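You operate a simulated robot arm through the tools that you are given. There is no shell and no other tool. Be economical: measure what you need, move in short steps, check, and stop when the job is done.

The job below is to be done with a simulated robot arm. You get a single attempt, and the scene is never put back.

Task
Plug the aerial in and switch the tuner on.
Fine: the black plug sits in the aerial socket by mistake: seat it in its rack hole, and the grey plug in the socket; shut the glass door again; the tuner stays on.

Only the result counts: the job must be done as asked and must still hold three seconds after the hand-in. Knocking over, shifting, dropping, spilling or breaking anything else fails it.

Robot
A 6-joint arm with a two-finger parallel gripper, fixed in place. Base frame: the origin is at the foot of the arm, x ahead of it, y to its left, z up. Units: m, rad, N and s.
With the tool pointing down near the work surface it reaches from about 0.32 to 0.7 m from the base axis. Its first joint turns from -2.897 to 2.897 rad. Payload 4.1 kg.
Tool frame: the origin (TCP) lies between the finger pads and is the grasp point; the fingertips stand 0.023 m ahead of it; z points along the fingers, y is the line along which they close. The gripper opens to 0.094 m. The fingers are 0.038 m wide and 0.01 m thick; the gripper's body (0.054 by 0.096 m) begins 0.039 m behind the TCP.
Orientation is told as [roll, pitch, yaw] about the base's x, y, z axes, in that order, counted from this pose: with the fingers straight down and closing along the base's y, the tool's x points along the base's -x, its y along +y and its z along -z.

Tools
- The arm moves only by the tool jog_arm. Its argument "moves" is one flat list of numbers, 7 for each row, row after row: the shift along the tool's x, y, z in cm, then the turn, a rotation vector about the tool's x, y, z in rad, then the gripper command, from -1 (fully open) to 1 (shut), values between in proportion. In form: [dx, dy, dz, ax, ay, az, claw, dx, dy, dz, ax, ay, az, claw, ...]. A call has 1 to 20 rows; each row is the pose to reach, as a shift and turn from the pose commanded when the call began, along the tool's axes at that moment. Each row takes 0.2 s and may step no farther than 0.05 m and 0.15 rad from the row before; otherwise, or with a gripper value out of range, the whole call is refused. A pose out of reach is approached as far as the arm can. The call stops where the force on the tool passes 60 N (or 10 N more than at its start, if that is more) or the arm is blocked; 0.2 s more then pass. Each finger travels about 0.045 m/s and halts on what it meets, pressing with about 31 N; the grip force reading is that of the motor and also rises with nothing between the fingers. The clock runs only during rows and for 0.2 s after the last one: add rows that repeat a pose to give the fingers time. The reply holds the time, the measured pose of the TCP, the force on the tool along the base axes, the opening and the grip force, in the units named above and with some noise, with the torque about the TCP (base axes, N m) and any sound that the robot's microphone picked up, and new pictures: "views" is both (left out), scene, wrist or none.
- Cameras (640 x 400 px; columns grow to the right, rows downward): "scene" is fixed at [0.4007, 0.6514, 1.1948]; the picture's right is [-0.97, 0.23, 0.00], its down [0.07, 0.28, -0.96] and it looks along [-0.22, -0.93, -0.29] (base axes); focal length 329 px, centre (320, 200). "wrist" rides on the gripper at [0.086, 0.016, -0.075] in the tool frame; the picture's right is [-0.18, 0.98, 0.00], its down [-0.58, -0.11, -0.81] and it looks along [-0.79, -0.15, 0.59] (tool axes); focal length 243 px, centre (320, 200). There is no depth. A picture from a camera that has moved, and an enlarged one, comes with that camera's place and axes in the base frame and with its lens.
- raise_lower(by): slides the trunk up (or, below 0, down) by that many m; the arm rides with it, the base frame stays. It gives what a move gives, with no picture.
- close_up(camera, box): a new picture of the part [left, top, right, bottom] of that camera's present view, enlarged. It takes no simulated time.
- hand_in(): hands the job in; it is judged then, once.

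Go step by step. Nothing tells you positions but the pictures and the camera data: compare them with the known pose of the tool, close in by small moves and look again before you grip or let go. The budget is 120 turns and 200 pictures, counting those below and the enlarged ones. Unless the task says otherwise, let go and move clear before handing in, and close with one line.

The tools are called after "Call:" as a command line: name --argument value ..., lists and objects as JSON in quotes. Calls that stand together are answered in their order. jog_arm: Moves the arm, as the interface text tells. Its arguments: {"type":"object","properties":{"moves":{"type":"array","items":{"type":"number"}},"views":{"type":"string","enum":["both","scene","wrist","none"]}},"required":["moves"]} The other tools are called the same way: raise_lower (by) slides the trunk up or down; close_up (camera, box) takes an enlarged picture of a part of a camera's view; hand_in () hands the job in.

At the start:

```text
clock: 0.0
position: [0.1145, -0.3803, 1.0703]
orientation: [-0.001, 0.0, 0.0]
contact_force: [-0.6, -0.5, -0.2]
torque: [0.01, 0.01, -0.03]
width: 0.0938
grasp_force: 0.0
trunk travel left (down, up): [-0.425, 0.165]
```

scene: 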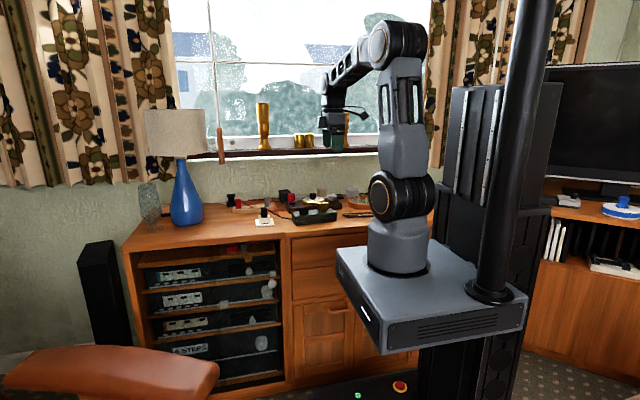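
wrist: 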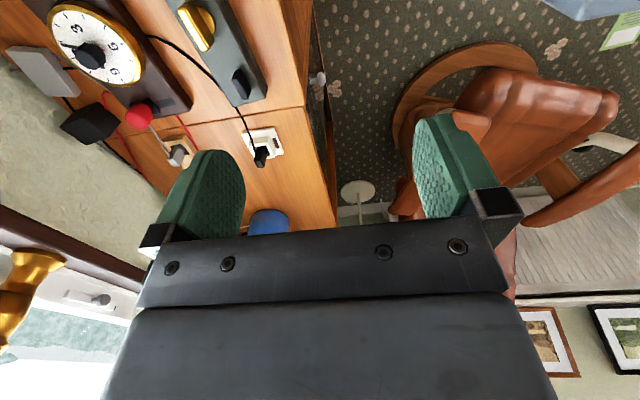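

I see a sideboard with devices on top and a rack behind a glass door below. I'll enlarge the pictures first to find the plugs, socket, tuner and door.

Call:
close_up --camera "scene" --box '[200, 170, 400, 295]'

Call:
close_up --camera "scene" --box '[110, 220, 310, 400]'

Call:
close_up --camera "wrist" --box '[0, 0, 320, 200]'

```text
3.20 times, centred on (300, 232) of scene
camera zoom: at [0.4007, 0.6514, 1.1948], right [-0.97, 0.23, 0.0], down [0.07, 0.28, -0.96], along [-0.22, -0.93, -0.29], focal length 1053 px, centre (384, 96)
```

zoom: 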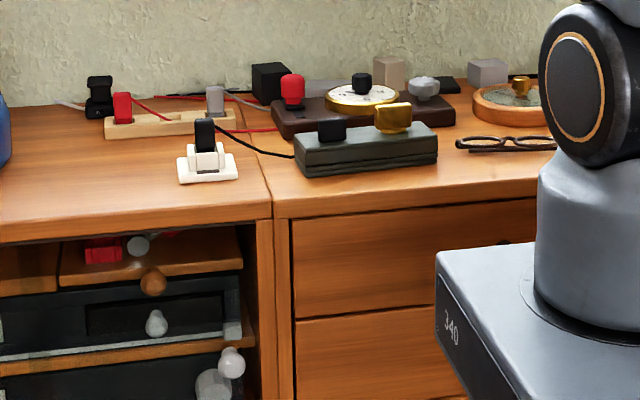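

```text
2.22 times, centred on (210, 310) of scene
camera zoom: at [0.4007, 0.6514, 1.1948], right [-0.97, 0.23, 0.0], down [0.07, 0.28, -0.96], along [-0.22, -0.93, -0.29], focal length 731 px, centre (564, -44)
```

zoom: 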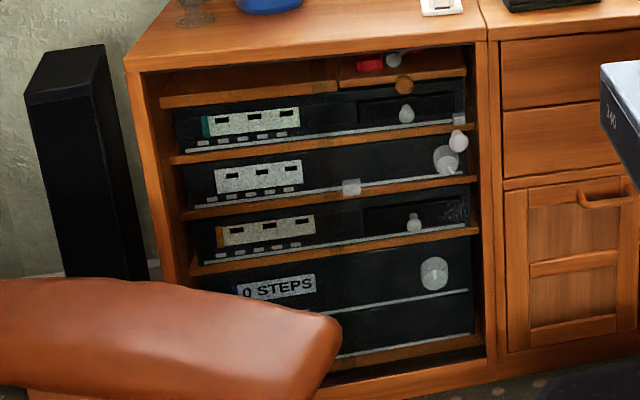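

```text
2.00 times, centred on (160, 100) of wrist
camera zoom: at [0.0275, -0.3633, 1.1453], right [0.18, 0.98, 0.0], down [0.58, -0.11, 0.81], along [0.79, -0.15, -0.59], focal length 485 px, centre (640, 400)
```

zoom: 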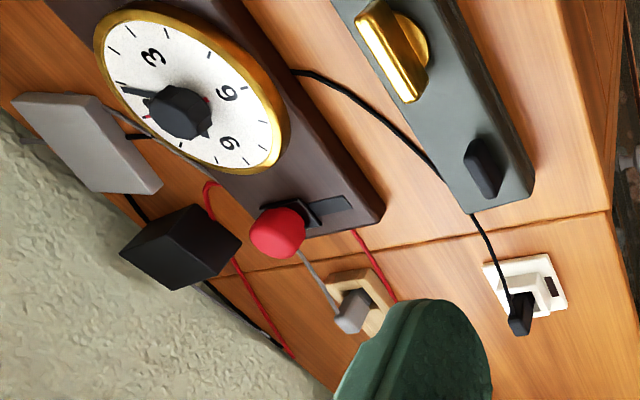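

The tuner is probably one of the devices in the cabinet or on top. I'll zoom in further to tell which.

Call:
close_up --camera "scene" --box '[140, 235, 220, 285]'

Call:
close_up --camera "scene" --box '[210, 235, 290, 285]'

Call:
close_up --camera "scene" --box '[140, 285, 300, 385]'

Call:
close_up --camera "scene" --box '[220, 182, 300, 232]'

Call:
close_up --camera "scene" --box '[275, 182, 355, 232]'

```text
8.00 times, centred on (180, 260) of scene
camera zoom: at [0.4007, 0.6514, 1.1948], right [-0.97, 0.23, 0.0], down [0.07, 0.28, -0.96], along [-0.22, -0.93, -0.29], focal length 2632 px, centre (1440, -280)
```

zoom: 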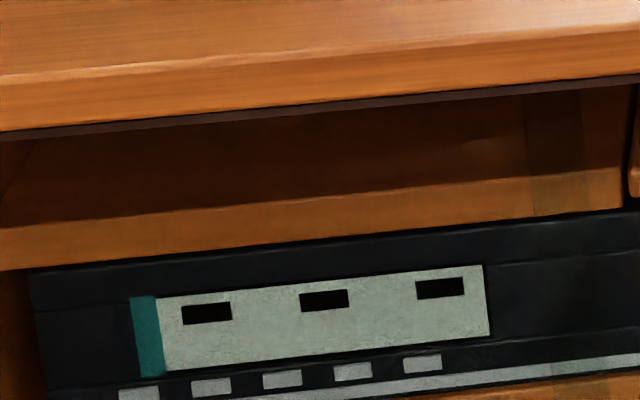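

```text
8.00 times, centred on (250, 260) of scene
camera zoom: at [0.4007, 0.6514, 1.1948], right [-0.97, 0.23, 0.0], down [0.07, 0.28, -0.96], along [-0.22, -0.93, -0.29], focal length 2632 px, centre (880, -280)
```

zoom: 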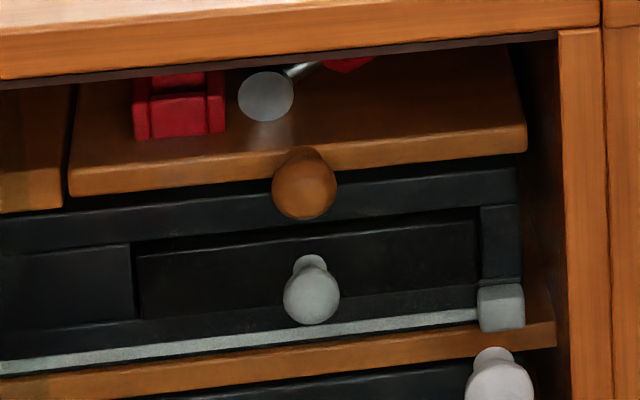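

```text
4.00 times, centred on (220, 335) of scene
camera zoom: at [0.4007, 0.6514, 1.1948], right [-0.97, 0.23, 0.0], down [0.07, 0.28, -0.96], along [-0.22, -0.93, -0.29], focal length 1316 px, centre (720, -340)
```

zoom: 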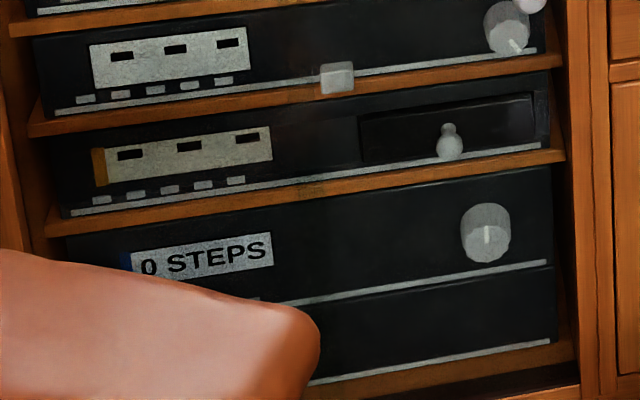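

```text
8.00 times, centred on (260, 207) of scene
camera zoom: at [0.4007, 0.6514, 1.1948], right [-0.97, 0.23, 0.0], down [0.07, 0.28, -0.96], along [-0.22, -0.93, -0.29], focal length 2632 px, centre (800, 144)
```

zoom: 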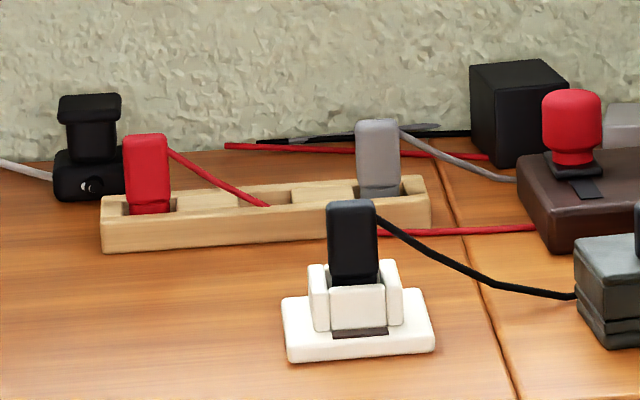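

```text
8.00 times, centred on (315, 207) of scene
camera zoom: at [0.4007, 0.6514, 1.1948], right [-0.97, 0.23, 0.0], down [0.07, 0.28, -0.96], along [-0.22, -0.93, -0.29], focal length 2632 px, centre (360, 144)
```

zoom: 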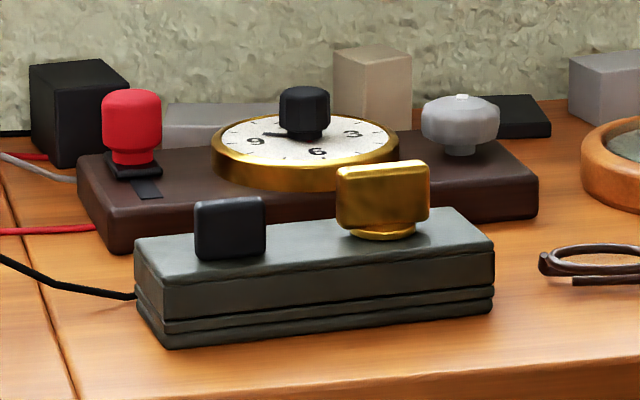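

The devices in the cabinet need a closer look, especially the small grey cubes, the knobs and any glass edge.

Call:
close_up --camera "scene" --box '[240, 238, 280, 263]'

Call:
close_up --camera "scene" --box '[240, 262, 288, 292]'

Call:
close_up --camera "scene" --box '[190, 282, 270, 332]'

Call:
close_up --camera "scene" --box '[145, 285, 225, 335]'

```text
16.00 times, centred on (260, 250) of scene
camera zoom: at [0.4007, 0.6514, 1.1948], right [-0.97, 0.23, 0.0], down [0.07, 0.28, -0.96], along [-0.22, -0.93, -0.29], focal length 5265 px, centre (1280, -608)
```

zoom: 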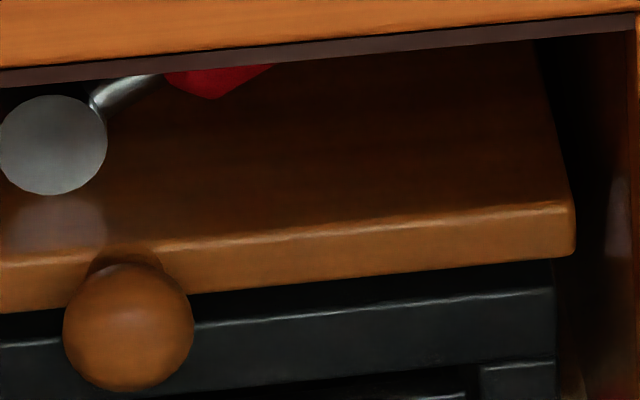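

```text
13.33 times, centred on (264, 277) of scene
camera zoom: at [0.4007, 0.6514, 1.1948], right [-0.97, 0.23, 0.0], down [0.07, 0.28, -0.96], along [-0.22, -0.93, -0.29], focal length 4387 px, centre (1067, -827)
```

zoom: 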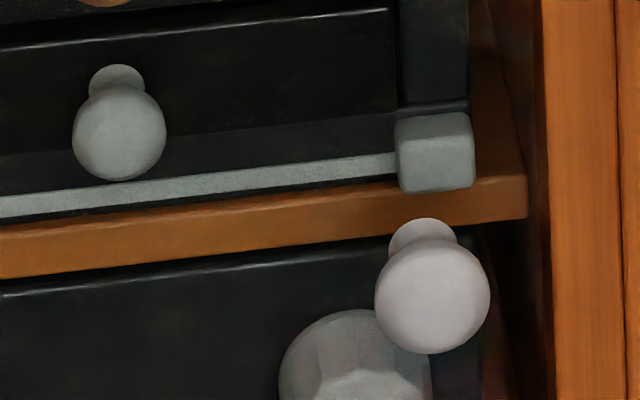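

```text
8.00 times, centred on (230, 307) of scene
camera zoom: at [0.4007, 0.6514, 1.1948], right [-0.97, 0.23, 0.0], down [0.07, 0.28, -0.96], along [-0.22, -0.93, -0.29], focal length 2632 px, centre (1040, -656)
```

zoom: 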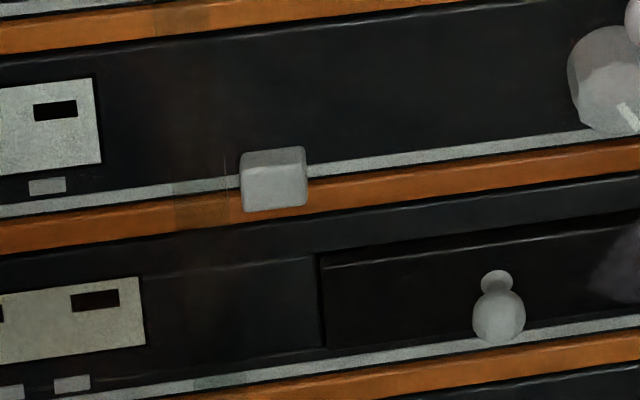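

```text
8.00 times, centred on (185, 310) of scene
camera zoom: at [0.4007, 0.6514, 1.1948], right [-0.97, 0.23, 0.0], down [0.07, 0.28, -0.96], along [-0.22, -0.93, -0.29], focal length 2632 px, centre (1400, -680)
```

zoom: 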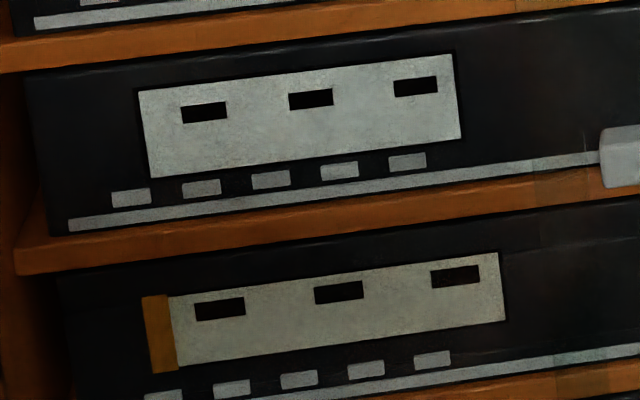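

The cabinet has a glass door with a pale knob and the socket block is on the top at about (0.33, -0.54, 0.75). I'll swing the hand round so the wrist camera faces the cabinet front.

Call:
jog_arm --moves '[-3.0, 1.6, 0, 0, 0, 0.143, -1, -6.1, 3.3, 0, 0, 0, 0.286, -1, -9.1, 4.9, 0, 0, 0, 0.428, -1, -12.2, 6.5, 0, 0, 0, 0.571, -1, -15.2, 8.2, 0, 0, 0, 0.714, -1, -18.3, 9.8, 0, 0, 0, 0.857, -1, -21.3, 11.5, 0, 0, 0, 1.0, -1, -24.4, 13.1, 0, 0, 0, 1.142, -1, -27.4, 14.7, 0, 0, 0, 1.285, -1, -30.5, 16.4, 0, 0, 0, 1.428, -1, -33.5, 18, 0, 0, 0, 1.57, -1]'

```text
clock: 2.4
position: [0.4492, -0.1981, 1.0707]
orientation: [0.0, 0.0, -1.572]
contact_force: [0.0, -0.2, 0.9]
torque: [0.0, -0.03, 0.01]
width: 0.0939
grasp_force: 0.0
trunk travel left (down, up): [-0.425, 0.165]
camera wrist: at [0.4652, -0.1115, 1.1456], right [0.98, -0.19, 0.0], down [-0.11, -0.58, 0.81], along [-0.15, -0.79, -0.59], focal length 243 px, centre (320, 200)
```

scene: 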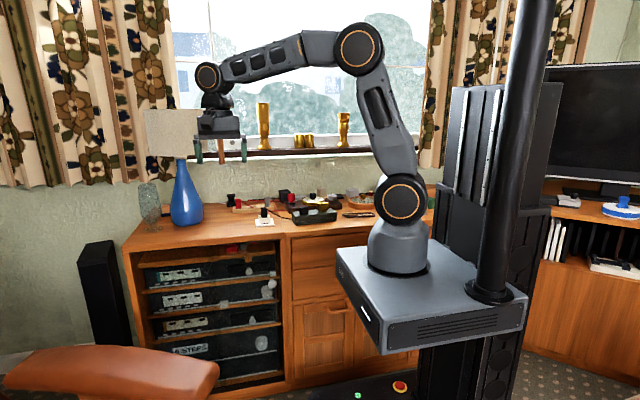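
wrist: 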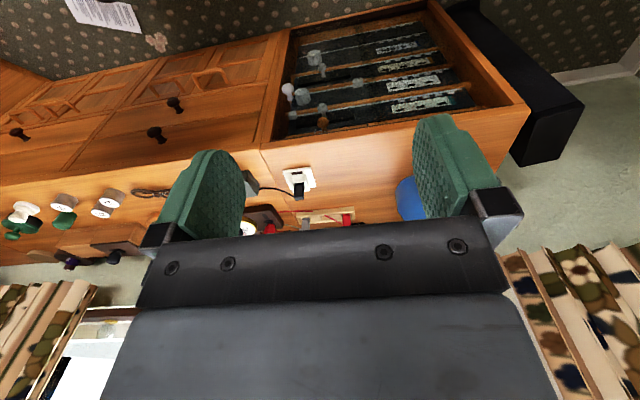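

The wrist picture is upside down but shows the cabinet front and the top. I'll enlarge both areas.

Call:
close_up --camera "wrist" --box '[260, 0, 530, 160]'

Call:
close_up --camera "wrist" --box '[235, 155, 415, 245]'

```text
2.37 times, centred on (395, 80) of wrist
camera zoom: at [0.4652, -0.1115, 1.1456], right [0.98, -0.19, 0.0], down [-0.11, -0.58, 0.81], along [-0.15, -0.79, -0.59], focal length 575 px, centre (142, 484)
```

zoom: 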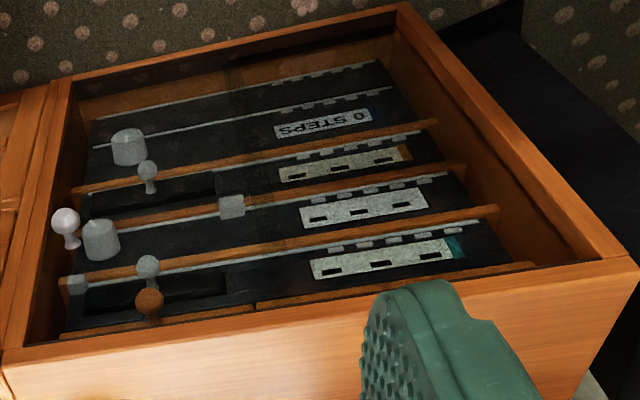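

```text
3.56 times, centred on (325, 200) of wrist
camera zoom: at [0.4652, -0.1115, 1.1456], right [0.98, -0.19, 0.0], down [-0.11, -0.58, 0.81], along [-0.15, -0.79, -0.59], focal length 863 px, centre (302, 200)
```

zoom: 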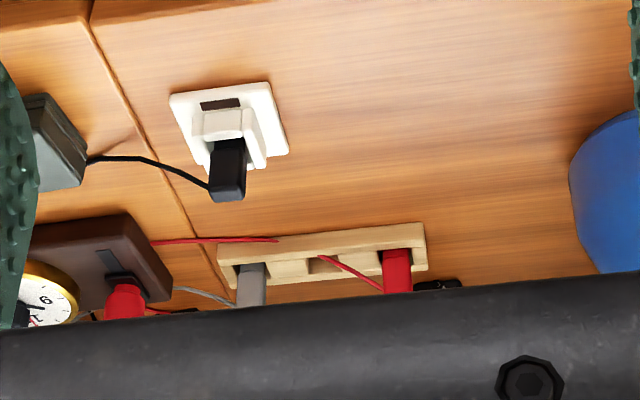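

The glass is two overlapping sliding panes with the knob near (0.325, -0.42, 0.55), so it slides toward +x. I'll lower the trunk for a nearer look at the device fronts.

Call:
raise_lower --by -0.28

Call:
jog_arm --moves '[0, 0, 0, 0, 0, 0, -1]'

Call:
close_up --camera "wrist" --box '[160, 0, 480, 200]'

```text
clock: 5.2
position: [0.4487, -0.1979, 0.7895]
orientation: [0.0, 0.001, -1.57]
contact_force: [-0.5, -0.5, -0.1]
torque: [0.01, 0.05, 0.0]
width: 0.0936
grasp_force: 0.1
trunk travel left (down, up): [-0.145, 0.445]
```

```text
clock: 5.6
position: [0.4485, -0.1996, 0.7901]
orientation: [-0.001, -0.001, -1.569]
contact_force: [0.0, -0.1, -1.1]
torque: [-0.04, 0.0, 0.02]
width: 0.0941
grasp_force: 0.1
trunk travel left (down, up): [-0.145, 0.445]
camera wrist: at [0.4647, -0.1118, 0.8657], right [0.98, -0.18, 0.0], down [-0.11, -0.58, 0.81], along [-0.15, -0.79, -0.59], focal length 243 px, centre (320, 200)
```

scene: 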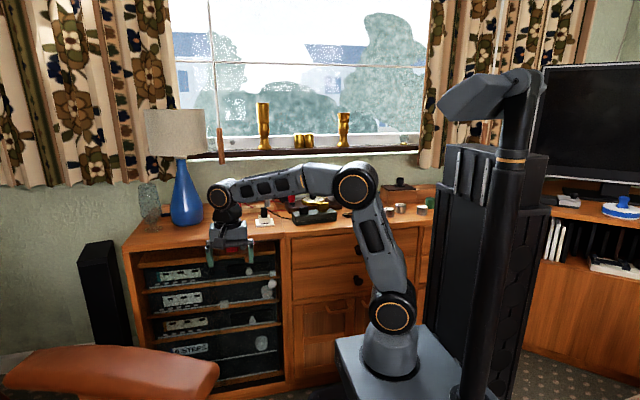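
wrist: 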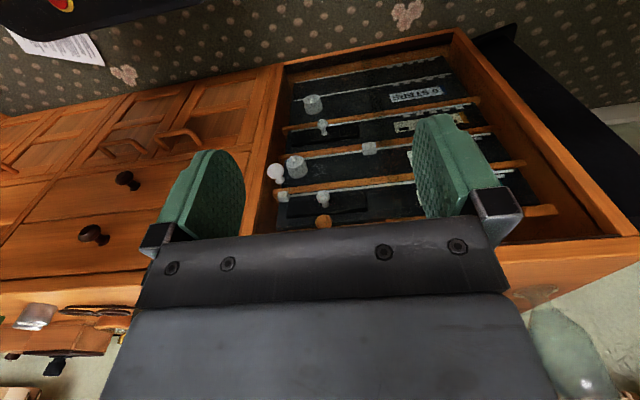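

```text
2.00 times, centred on (320, 100) of wrist
camera zoom: at [0.4647, -0.1118, 0.8657], right [0.98, -0.18, 0.0], down [-0.11, -0.58, 0.81], along [-0.15, -0.79, -0.59], focal length 485 px, centre (320, 400)
```

zoom: 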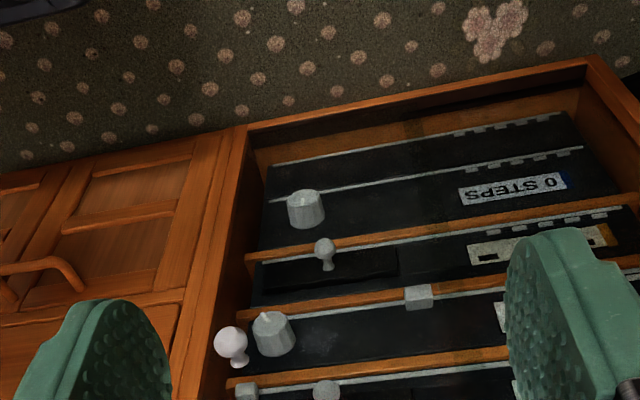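

I see the rails, knobs and cubes behind the glass. I'll lower the hand and tilt it so the camera looks straight at the devices.

Call:
jog_arm --moves '[0, -1, 4, 0, -0.128, 0, -1, 0, -2, 8, 0, -0.256, 0, -1, 0, -3, 12, 0, -0.384, 0, -1, 0, -4, 16, 0, -0.512, 0, -1, 0, -5, 20, 0, -0.64, 0, -1]'

Call:
close_up --camera "wrist" --box '[160, 50, 480, 250]'

```text
clock: 6.8
position: [0.3955, -0.1975, 0.5882]
orientation: [0.001, -0.639, -1.568]
contact_force: [-0.2, 0.2, 0.3]
torque: [0.02, -0.02, 0.02]
width: 0.0939
grasp_force: 0.0
trunk travel left (down, up): [-0.145, 0.445]
camera wrist: at [0.4117, -0.0823, 0.5978], right [0.98, -0.15, 0.11], down [-0.11, 0.01, 0.99], along [-0.15, -0.99, 0.0], focal length 243 px, centre (320, 200)
```

scene: 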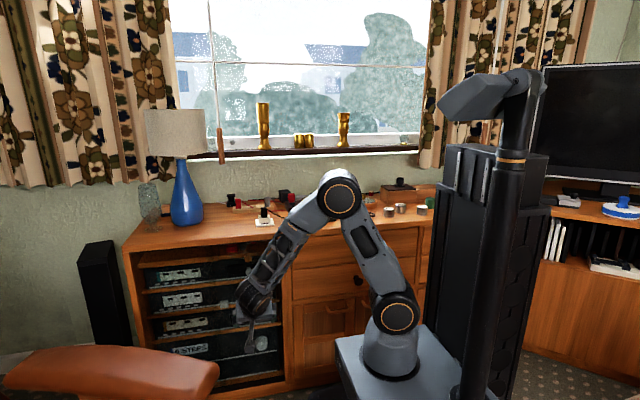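
wrist: 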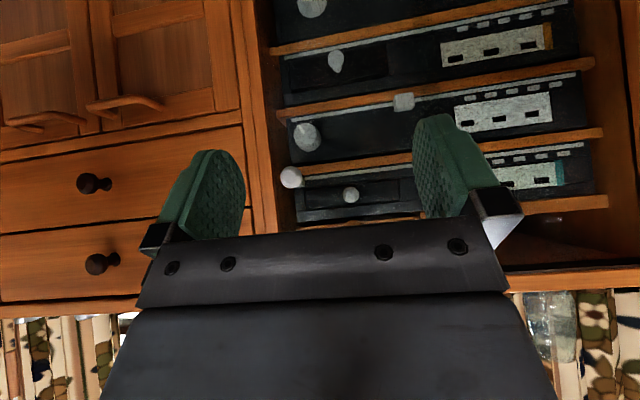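

```text
2.00 times, centred on (320, 150) of wrist
camera zoom: at [0.4117, -0.0823, 0.5978], right [0.98, -0.15, 0.11], down [-0.11, 0.01, 0.99], along [-0.15, -0.99, 0.0], focal length 485 px, centre (320, 300)
```

zoom: 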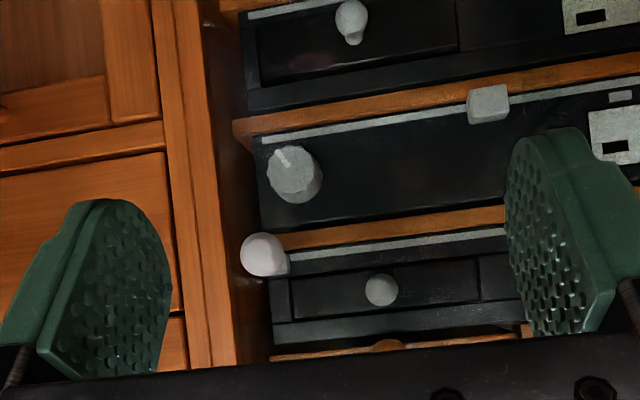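

Device 2, with a rotary knob and a cube and no coloured badge, is my candidate for the tuner. I'll look for labels or lamps.

Call:
close_up --camera "wrist" --box '[270, 80, 430, 180]'

Call:
close_up --camera "wrist" --box '[430, 0, 610, 112]'

Call:
close_up --camera "wrist" --box '[270, 140, 430, 240]'

Call:
close_up --camera "wrist" --box '[440, 90, 620, 202]'

```text
4.00 times, centred on (350, 130) of wrist
camera zoom: at [0.4117, -0.0823, 0.5978], right [0.98, -0.15, 0.11], down [-0.11, 0.01, 0.99], along [-0.15, -0.99, 0.0], focal length 970 px, centre (200, 480)
```

zoom: 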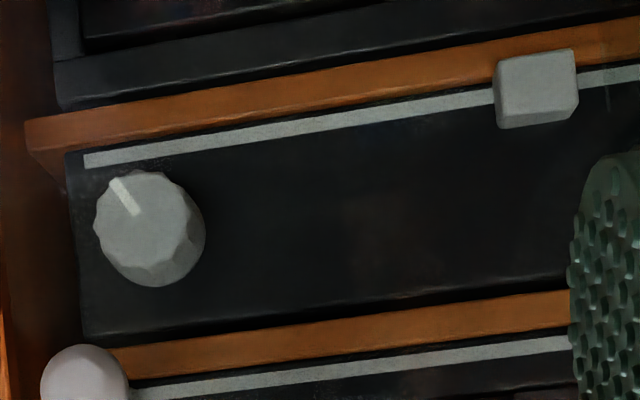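

```text
3.56 times, centred on (520, 56) of wrist
camera zoom: at [0.4117, -0.0823, 0.5978], right [0.98, -0.15, 0.11], down [-0.11, 0.01, 0.99], along [-0.15, -0.99, 0.0], focal length 863 px, centre (-391, 712)
```

zoom: 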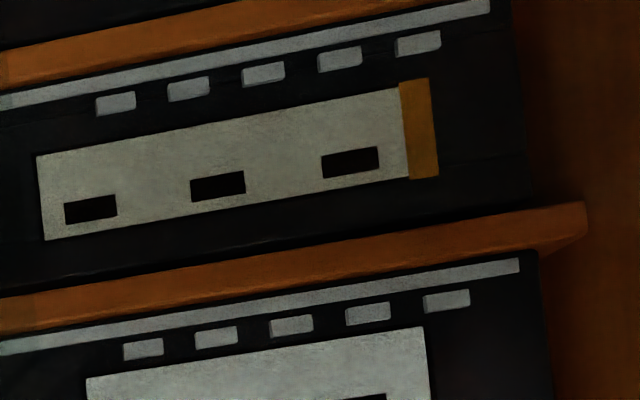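

```text
4.00 times, centred on (350, 190) of wrist
camera zoom: at [0.4117, -0.0823, 0.5978], right [0.98, -0.15, 0.11], down [-0.11, 0.01, 0.99], along [-0.15, -0.99, 0.0], focal length 970 px, centre (200, 240)
```

zoom: 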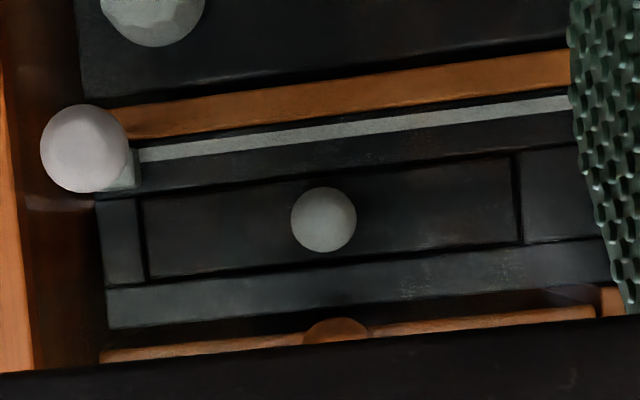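

```text
3.56 times, centred on (530, 146) of wrist
camera zoom: at [0.4117, -0.0823, 0.5978], right [0.98, -0.15, 0.11], down [-0.11, 0.01, 0.99], along [-0.15, -0.99, 0.0], focal length 863 px, centre (-427, 392)
```

zoom: 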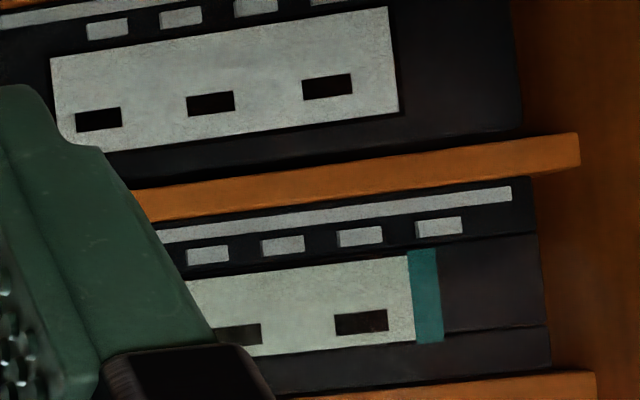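

I take device 2 as the tuner and its cube as the power button. I'll do the plugs first, so I'm raising the trunk and viewing the top from above.

Call:
raise_lower --by 0.28

Call:
jog_arm --moves '[-3.7, -0.6, 1.1, 0, 0.107, 0, -1, -7.5, -1.2, 2.2, 0, 0.213, 0, -1, -11.2, -1.8, 3.3, 0, 0.32, 0, -1, -14.9, -2.3, 4.5, 0, 0.427, 0, -1, -18.7, -2.9, 5.6, 0, 0.533, 0, -1, -22.4, -3.5, 6.7, 0, 0.64, 0, -1]'

Call:
close_up --camera "wrist" --box '[200, 40, 440, 190]'

```text
clock: 9.7
position: [0.3974, -0.1967, 0.8686]
orientation: [-0.001, -0.64, -1.571]
contact_force: [-0.1, 0.6, 0.7]
torque: [0.0, 0.0, 0.01]
width: 0.0941
grasp_force: 0.1
trunk travel left (down, up): [-0.425, 0.165]
```

```text
clock: 11.1
position: [0.3618, -0.4181, 0.9491]
orientation: [-0.002, 0.003, -1.57]
contact_force: [0.8, -0.4, -0.2]
torque: [-0.01, 0.01, -0.01]
width: 0.094
grasp_force: 0.1
trunk travel left (down, up): [-0.425, 0.165]
camera wrist: at [0.3772, -0.3316, 1.0242], right [0.98, -0.18, 0.0], down [-0.11, -0.58, 0.8], along [-0.15, -0.79, -0.59], focal length 243 px, centre (320, 200)
```

scene: 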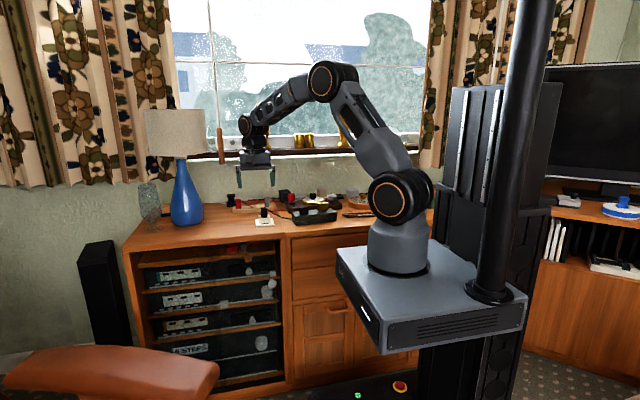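
wrist: 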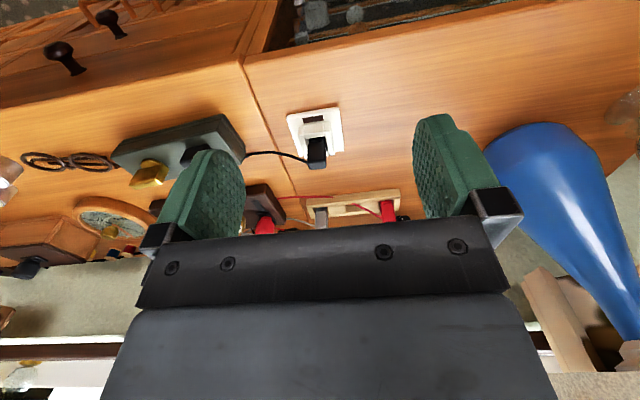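

```text
2.67 times, centred on (320, 115) of wrist
camera zoom: at [0.3772, -0.3316, 1.0242], right [0.98, -0.18, 0.0], down [-0.11, -0.58, 0.8], along [-0.15, -0.79, -0.59], focal length 647 px, centre (320, 427)
```

zoom: 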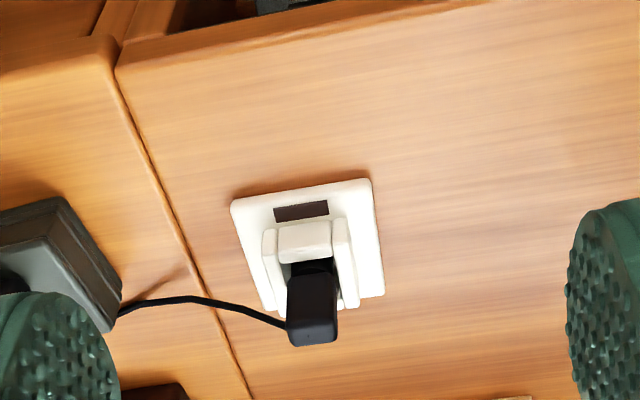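

The socket is clear but I need to see the rack from nearer above, so I'll move the hand 14 cm farther toward the wall at the same height.

Call:
jog_arm --moves '[-4.7, 0, 0, 0, 0, 0, -1, -9.4, 0, 0, 0, 0, 0, -1, -14, 0, 0, 0, 0, 0, -1]' --views "wrist"

Call:
close_up --camera "wrist" --box '[240, 60, 400, 160]'

Call:
close_up --camera "wrist" --box '[200, 100, 440, 250]'

```text
clock: 11.9
position: [0.3601, -0.5594, 0.9493]
orientation: [-0.002, 0.005, -1.569]
contact_force: [-1.1, 0.5, -1.0]
torque: [-0.01, -0.01, 0.02]
width: 0.094
grasp_force: 0.2
trunk travel left (down, up): [-0.425, 0.165]
camera wrist: at [0.3755, -0.4725, 1.0236], right [0.98, -0.18, 0.0], down [-0.11, -0.58, 0.8], along [-0.15, -0.79, -0.59], focal length 243 px, centre (320, 200)
```

wrist: 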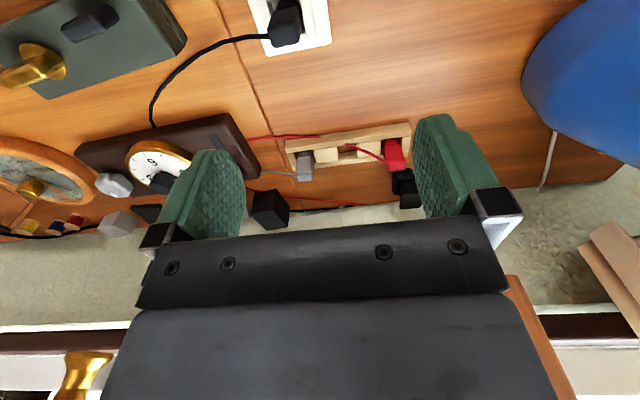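

```text
4.00 times, centred on (320, 110) of wrist
camera zoom: at [0.3755, -0.4725, 1.0236], right [0.98, -0.18, 0.0], down [-0.11, -0.58, 0.8], along [-0.15, -0.79, -0.59], focal length 970 px, centre (320, 560)
```

zoom: 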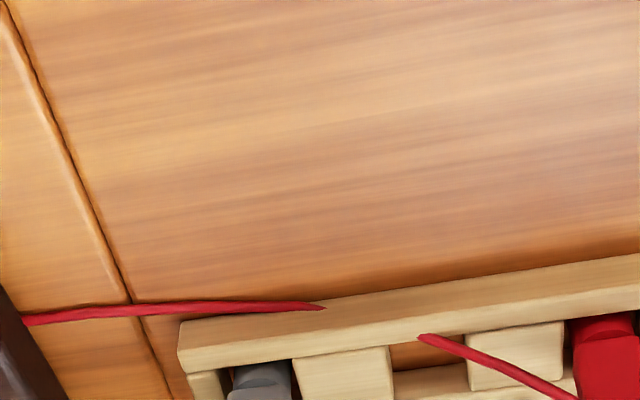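

```text
2.67 times, centred on (320, 175) of wrist
camera zoom: at [0.3755, -0.4725, 1.0236], right [0.98, -0.18, 0.0], down [-0.11, -0.58, 0.8], along [-0.15, -0.79, -0.59], focal length 647 px, centre (320, 267)
```

zoom: 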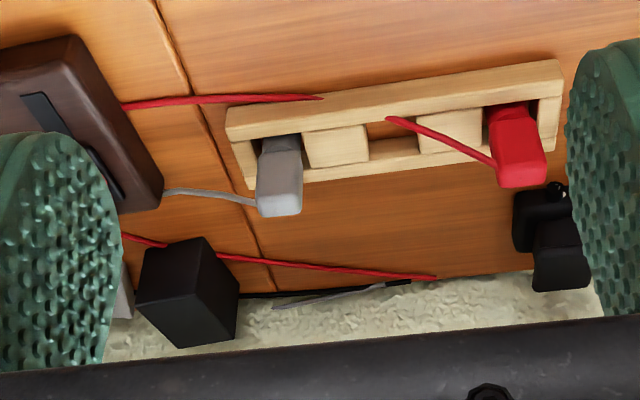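

The rack's holes are about: grey (0.307,-0.72), empty middle (0.370,-0.72), red (0.434,-0.72), and the black plug stands in the socket at (0.336,-0.546) with its top at z≈0.81. The rack is about 0.8 m out, so I'll test the reach with the tool down.

Call:
jog_arm --moves '[-4, 0, 0, 0, 0, 0, -1, -8, 0, 0, 0, 0, 0, -1, -12, 0, 0, 0, 0, 0, -1, -12, 0, 0, 0, 0, 0, -1]'

```text
clock: 12.9
position: [0.3315, -0.5831, 0.9338]
orientation: [0.001, 0.0, -1.57]
contact_force: [0.7, -0.9, -0.1]
torque: [0.0, 0.0, -0.01]
width: 0.0939
grasp_force: 0.0
out of reach, approached as far as the arm can: row 1, 2, 3, 4
trunk travel left (down, up): [-0.425, 0.165]
camera wrist: at [0.3473, -0.4953, 1.0092], right [0.98, -0.18, 0.0], down [-0.11, -0.58, 0.81], along [-0.15, -0.79, -0.59], focal length 243 px, centre (320, 200)
```

scene: 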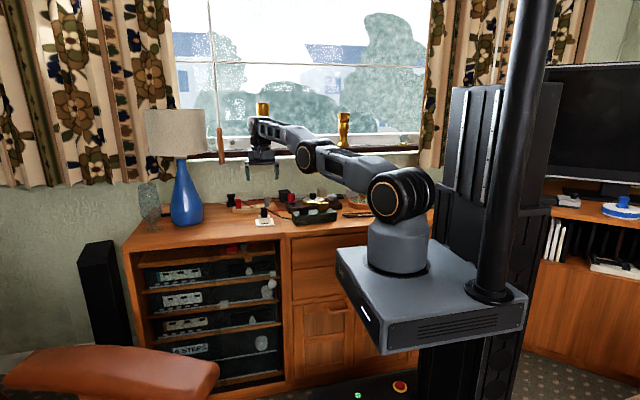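
wrist: 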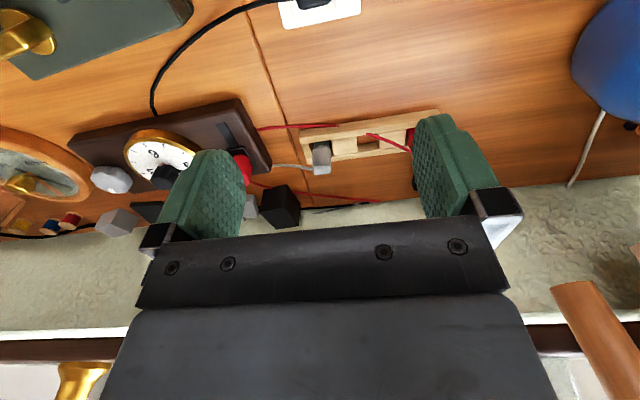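

Straight down reaches only about 0.67 m, so I'll tilt the tool outward by 0.7 rad with the fingers closing along x. The trunk goes up 10 cm first.

Call:
raise_lower --by 0.1

Call:
jog_arm --moves '[1.2, 0.1, 2.6, 0, -0.14, 0, -1, 2.5, 0.2, 5.3, 0, -0.28, 0, -1, 3.7, 0.3, 8, 0, -0.42, 0, -1, 5, 0.4, 10.7, 0, -0.56, 0, -1, 6.3, 0.5, 13.4, 0, -0.7, 0, -1]'

Call:
close_up --camera "wrist" --box '[200, 0, 440, 150]'

```text
clock: 14.2
position: [0.3311, -0.5831, 1.0336]
orientation: [0.0, 0.001, -1.57]
contact_force: [-0.7, 0.4, -0.9]
torque: [-0.01, -0.02, 0.0]
width: 0.0939
grasp_force: 0.0
trunk travel left (down, up): [-0.525, 0.065]
```

```text
clock: 15.4
position: [0.3395, -0.5182, 0.8973]
orientation: [0.004, -0.699, -1.571]
contact_force: [-0.6, -0.1, -0.1]
torque: [-0.03, 0.01, 0.0]
width: 0.0939
grasp_force: 0.0
out of reach, approached as far as the arm can: row 1, 2
trunk travel left (down, up): [-0.525, 0.065]
camera wrist: at [0.3552, -0.4033, 0.9006], right [0.98, -0.14, 0.12], down [-0.11, 0.07, 0.99], along [-0.15, -0.99, 0.06], focal length 243 px, centre (320, 200)
```

scene: 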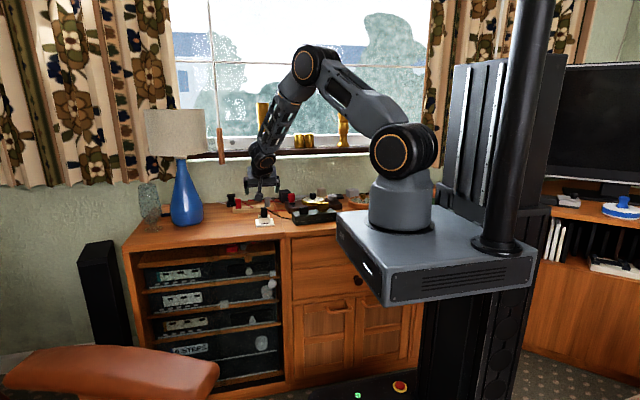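
wrist: 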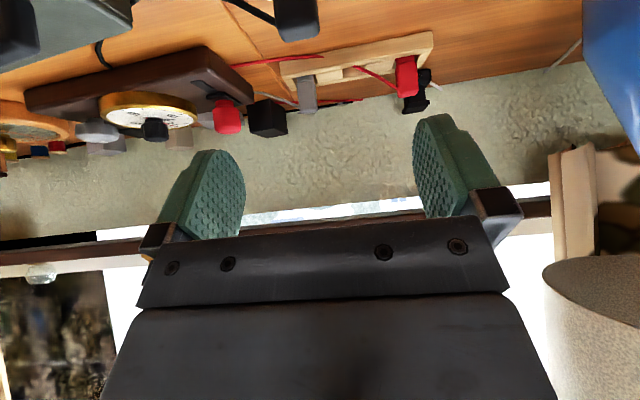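

```text
2.67 times, centred on (320, 75) of wrist
camera zoom: at [0.3552, -0.4033, 0.9006], right [0.98, -0.14, 0.12], down [-0.11, 0.07, 0.99], along [-0.15, -0.99, 0.06], focal length 647 px, centre (320, 533)
```

zoom: 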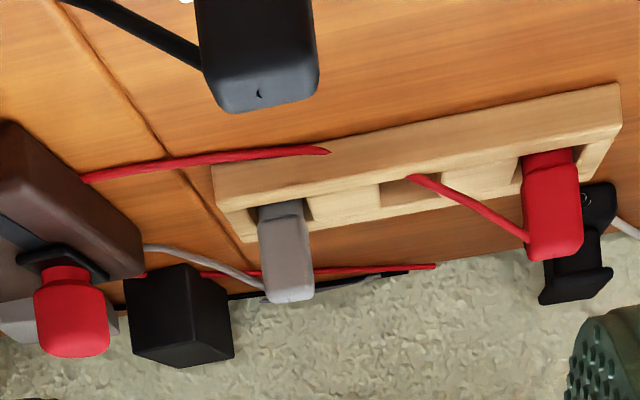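

The plug's top is at about x 0.335, z 0.815. I'll come down most of the way with the fingers at about 6 cm and check the alignment.

Call:
jog_arm --moves '[0, -0.4, 4, 0, 0, 0, -0.28, 2, -0.45, 6.5, 0, 0, 0, -0.28, 2.2, -0.45, 7, 0, 0, 0, -0.28]'

Call:
close_up --camera "scene" --box '[225, 170, 305, 220]'

Call:
close_up --camera "wrist" --box '[160, 0, 480, 200]'

```text
clock: 16.2
position: [0.3337, -0.5473, 0.832]
orientation: [-0.002, -0.7, -1.571]
contact_force: [-0.2, -0.2, -0.2]
torque: [-0.01, 0.02, -0.01]
width: 0.0603
grasp_force: 0.1
trunk travel left (down, up): [-0.525, 0.065]
camera wrist: at [0.3486, -0.4322, 0.8353], right [0.98, -0.14, 0.12], down [-0.11, 0.07, 0.99], along [-0.15, -0.99, 0.06], focal length 243 px, centre (320, 200)
```

scene: 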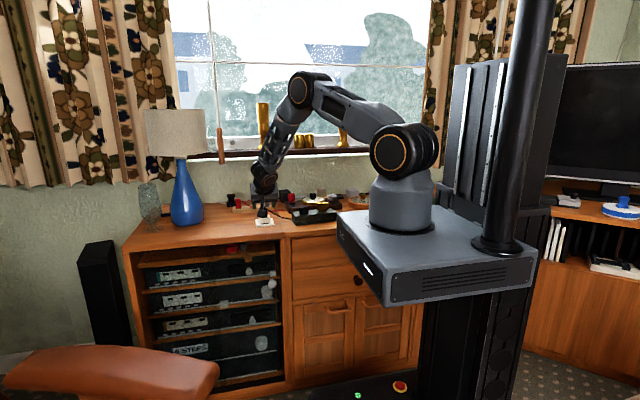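
wrist: 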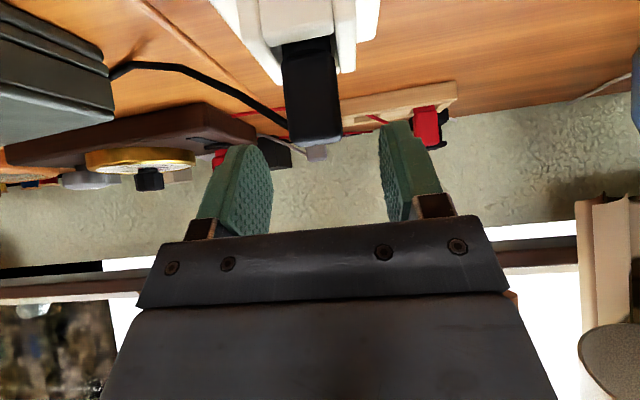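

```text
8.00 times, centred on (265, 195) of scene
camera zoom: at [0.4007, 0.6514, 1.1948], right [-0.97, 0.23, 0.0], down [0.07, 0.28, -0.96], along [-0.22, -0.93, -0.29], focal length 2632 px, centre (760, 240)
```

zoom: 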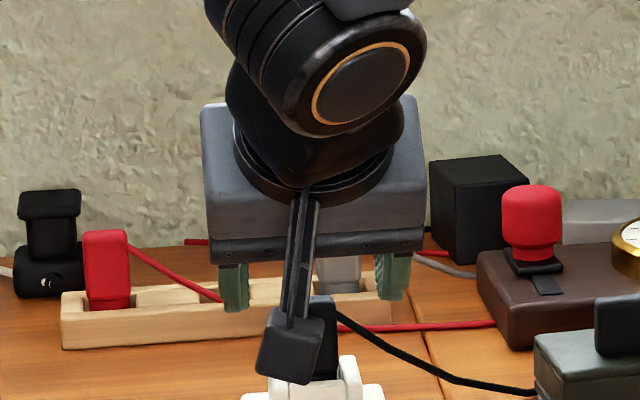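

```text
2.00 times, centred on (320, 100) of wrist
camera zoom: at [0.3486, -0.4322, 0.8353], right [0.98, -0.14, 0.12], down [-0.11, 0.07, 0.99], along [-0.15, -0.99, 0.06], focal length 485 px, centre (320, 400)
```

zoom: 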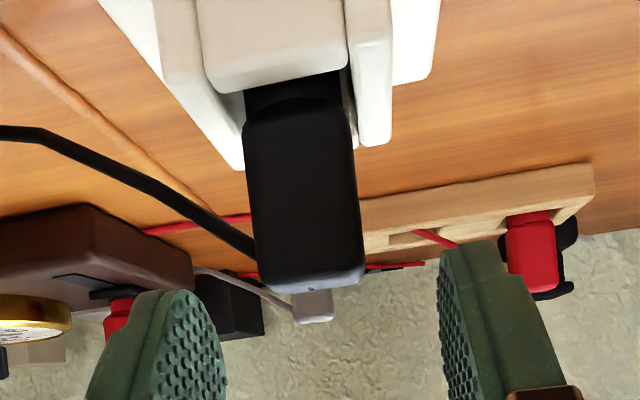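

The alignment is good: the plug spans about 2.25 cm and its collar top is near 0.79. I'll drop 8 mm and close.

Call:
jog_arm --moves '[0.52, 0.05, 0.61, 0, 0, 0, -0.28, 0.52, 0.05, 0.61, 0, 0, 0, 1, 0.52, 0.05, 0.61, 0, 0, 0, 1, 0.52, 0.05, 0.61, 0, 0, 0, 1, 0.52, 0.05, 0.61, 0, 0, 0, 1]'

Call:
close_up --camera "wrist" --box '[160, 0, 480, 200]'

```text
clock: 17.4
position: [0.3345, -0.5469, 0.8236]
orientation: [0.002, -0.699, -1.571]
contact_force: [-0.6, -0.4, 0.0]
torque: [-0.01, 0.0, 0.02]
width: 0.0204
grasp_force: 31.0
trunk travel left (down, up): [-0.525, 0.065]
camera wrist: at [0.3497, -0.4318, 0.8266], right [0.98, -0.14, 0.12], down [-0.11, 0.07, 0.99], along [-0.15, -0.99, 0.06], focal length 243 px, centre (320, 200)
```

scene: 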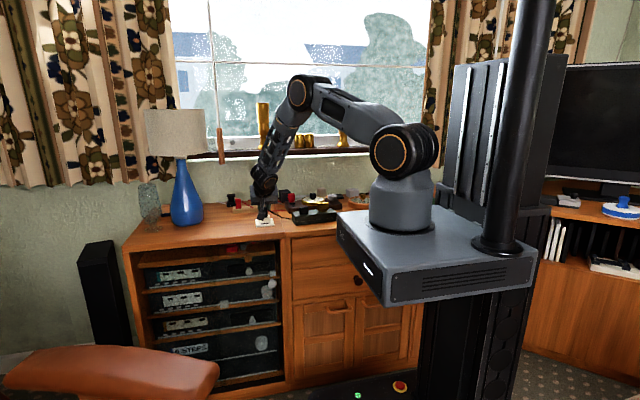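
wrist: 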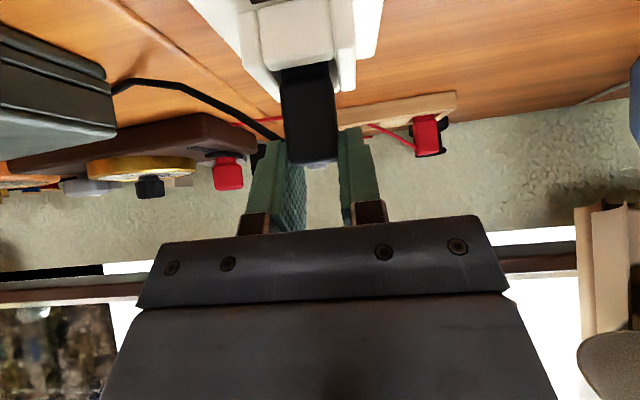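

```text
2.00 times, centred on (320, 100) of wrist
camera zoom: at [0.3497, -0.4318, 0.8266], right [0.98, -0.14, 0.12], down [-0.11, 0.07, 0.99], along [-0.15, -0.99, 0.06], focal length 485 px, centre (320, 400)
```

zoom: 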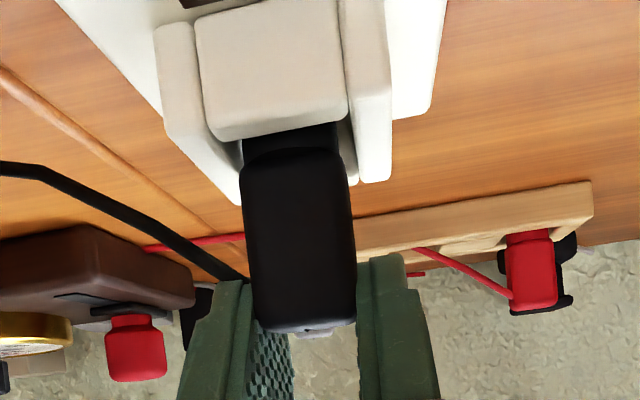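

It grips, but only the top centimetre. I'll loosen, drop 6 mm and grip again for a firmer hold.

Call:
jog_arm --moves '[0, 0, 0, 0, 0, 0, 0.3, 0.39, 0, 0.46, 0, 0, 0, 0.3, 0.39, 0, 0.46, 0, 0, 0, 1, 0.39, 0, 0.46, 0, 0, 0, 1, 0.39, 0, 0.46, 0, 0, 0, 1]' --views "none"

Call:
close_up --camera "wrist" --box '[160, 0, 480, 200]'

```text
clock: 18.6
position: [0.333, -0.5464, 0.8174]
orientation: [0.0, -0.699, -1.571]
contact_force: [-0.1, 0.3, 0.0]
torque: [0.01, 0.01, 0.01]
width: 0.0209
grasp_force: 30.6
trunk travel left (down, up): [-0.525, 0.065]
```

```text
2.00 times, centred on (320, 100) of wrist
camera zoom: at [0.3489, -0.4319, 0.8197], right [0.98, -0.14, 0.12], down [-0.11, 0.07, 0.99], along [-0.15, -0.99, 0.06], focal length 485 px, centre (320, 400)
```

zoom: 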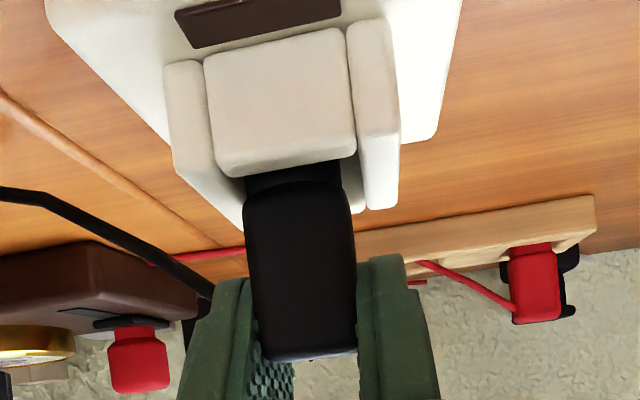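

The grip is deeper now. I'll pull straight up 6 cm, slowly.

Call:
jog_arm --moves '[-0.32, 0, -0.38, 0, 0, 0, 1, -0.64, 0, -0.77, 0, 0, 0, 1, -1.29, 0, -1.53, 0, 0, 0, 1, -1.93, 0, -2.3, 0, 0, 0, 1, -2.58, 0, -3.06, 0, 0, 0, 1, -3.86, 0, -4.59, 0, 0, 0, 1]'

Call:
close_up --camera "scene" --box '[225, 170, 305, 220]'

Call:
close_up --camera "wrist" --box '[160, 0, 480, 200]'

```text
clock: 20.0
position: [0.3334, -0.5484, 0.879]
orientation: [-0.001, -0.701, -1.57]
contact_force: [0.5, 0.7, -0.2]
torque: [-0.03, 0.02, -0.01]
width: 0.0208
grasp_force: 31.3
trunk travel left (down, up): [-0.525, 0.065]
camera wrist: at [0.35, -0.4333, 0.8806], right [0.98, -0.14, 0.12], down [-0.11, 0.07, 0.99], along [-0.15, -0.99, 0.06], focal length 243 px, centre (320, 200)
```

scene: 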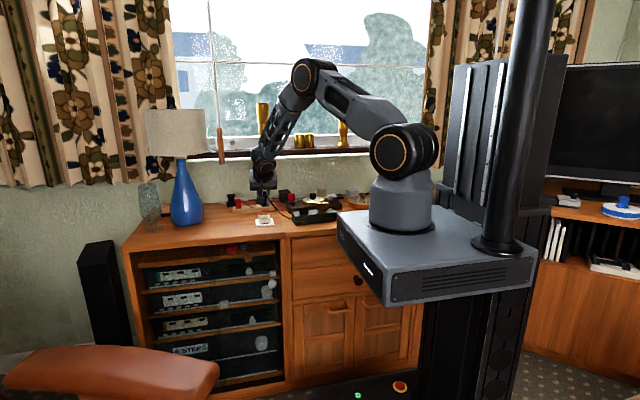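
wrist: 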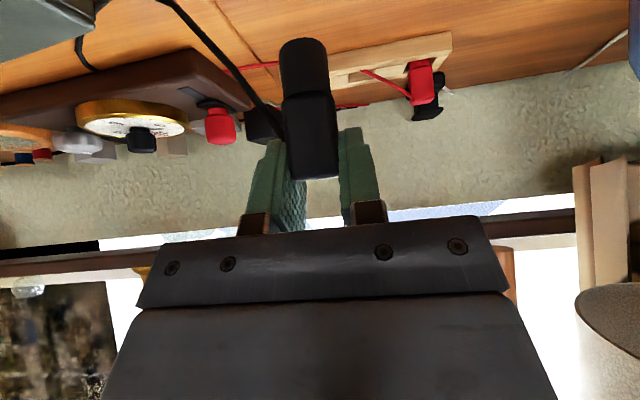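

```text
8.00 times, centred on (265, 195) of scene
camera zoom: at [0.4007, 0.6514, 1.1948], right [-0.97, 0.23, 0.0], down [0.07, 0.28, -0.96], along [-0.22, -0.93, -0.29], focal length 2632 px, centre (760, 240)
```

zoom: 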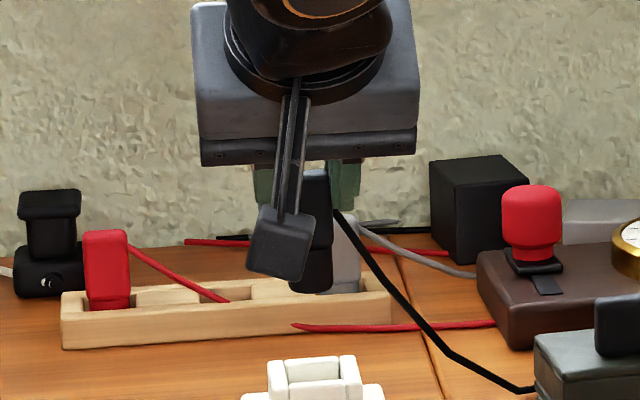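

```text
2.00 times, centred on (320, 100) of wrist
camera zoom: at [0.35, -0.4333, 0.8806], right [0.98, -0.14, 0.12], down [-0.11, 0.07, 0.99], along [-0.15, -0.99, 0.06], focal length 485 px, centre (320, 400)
```

zoom: 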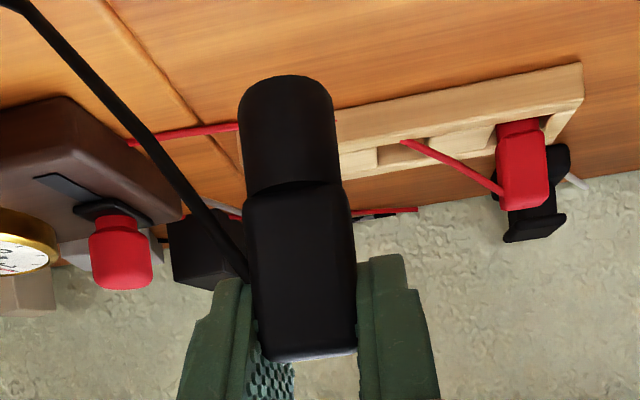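

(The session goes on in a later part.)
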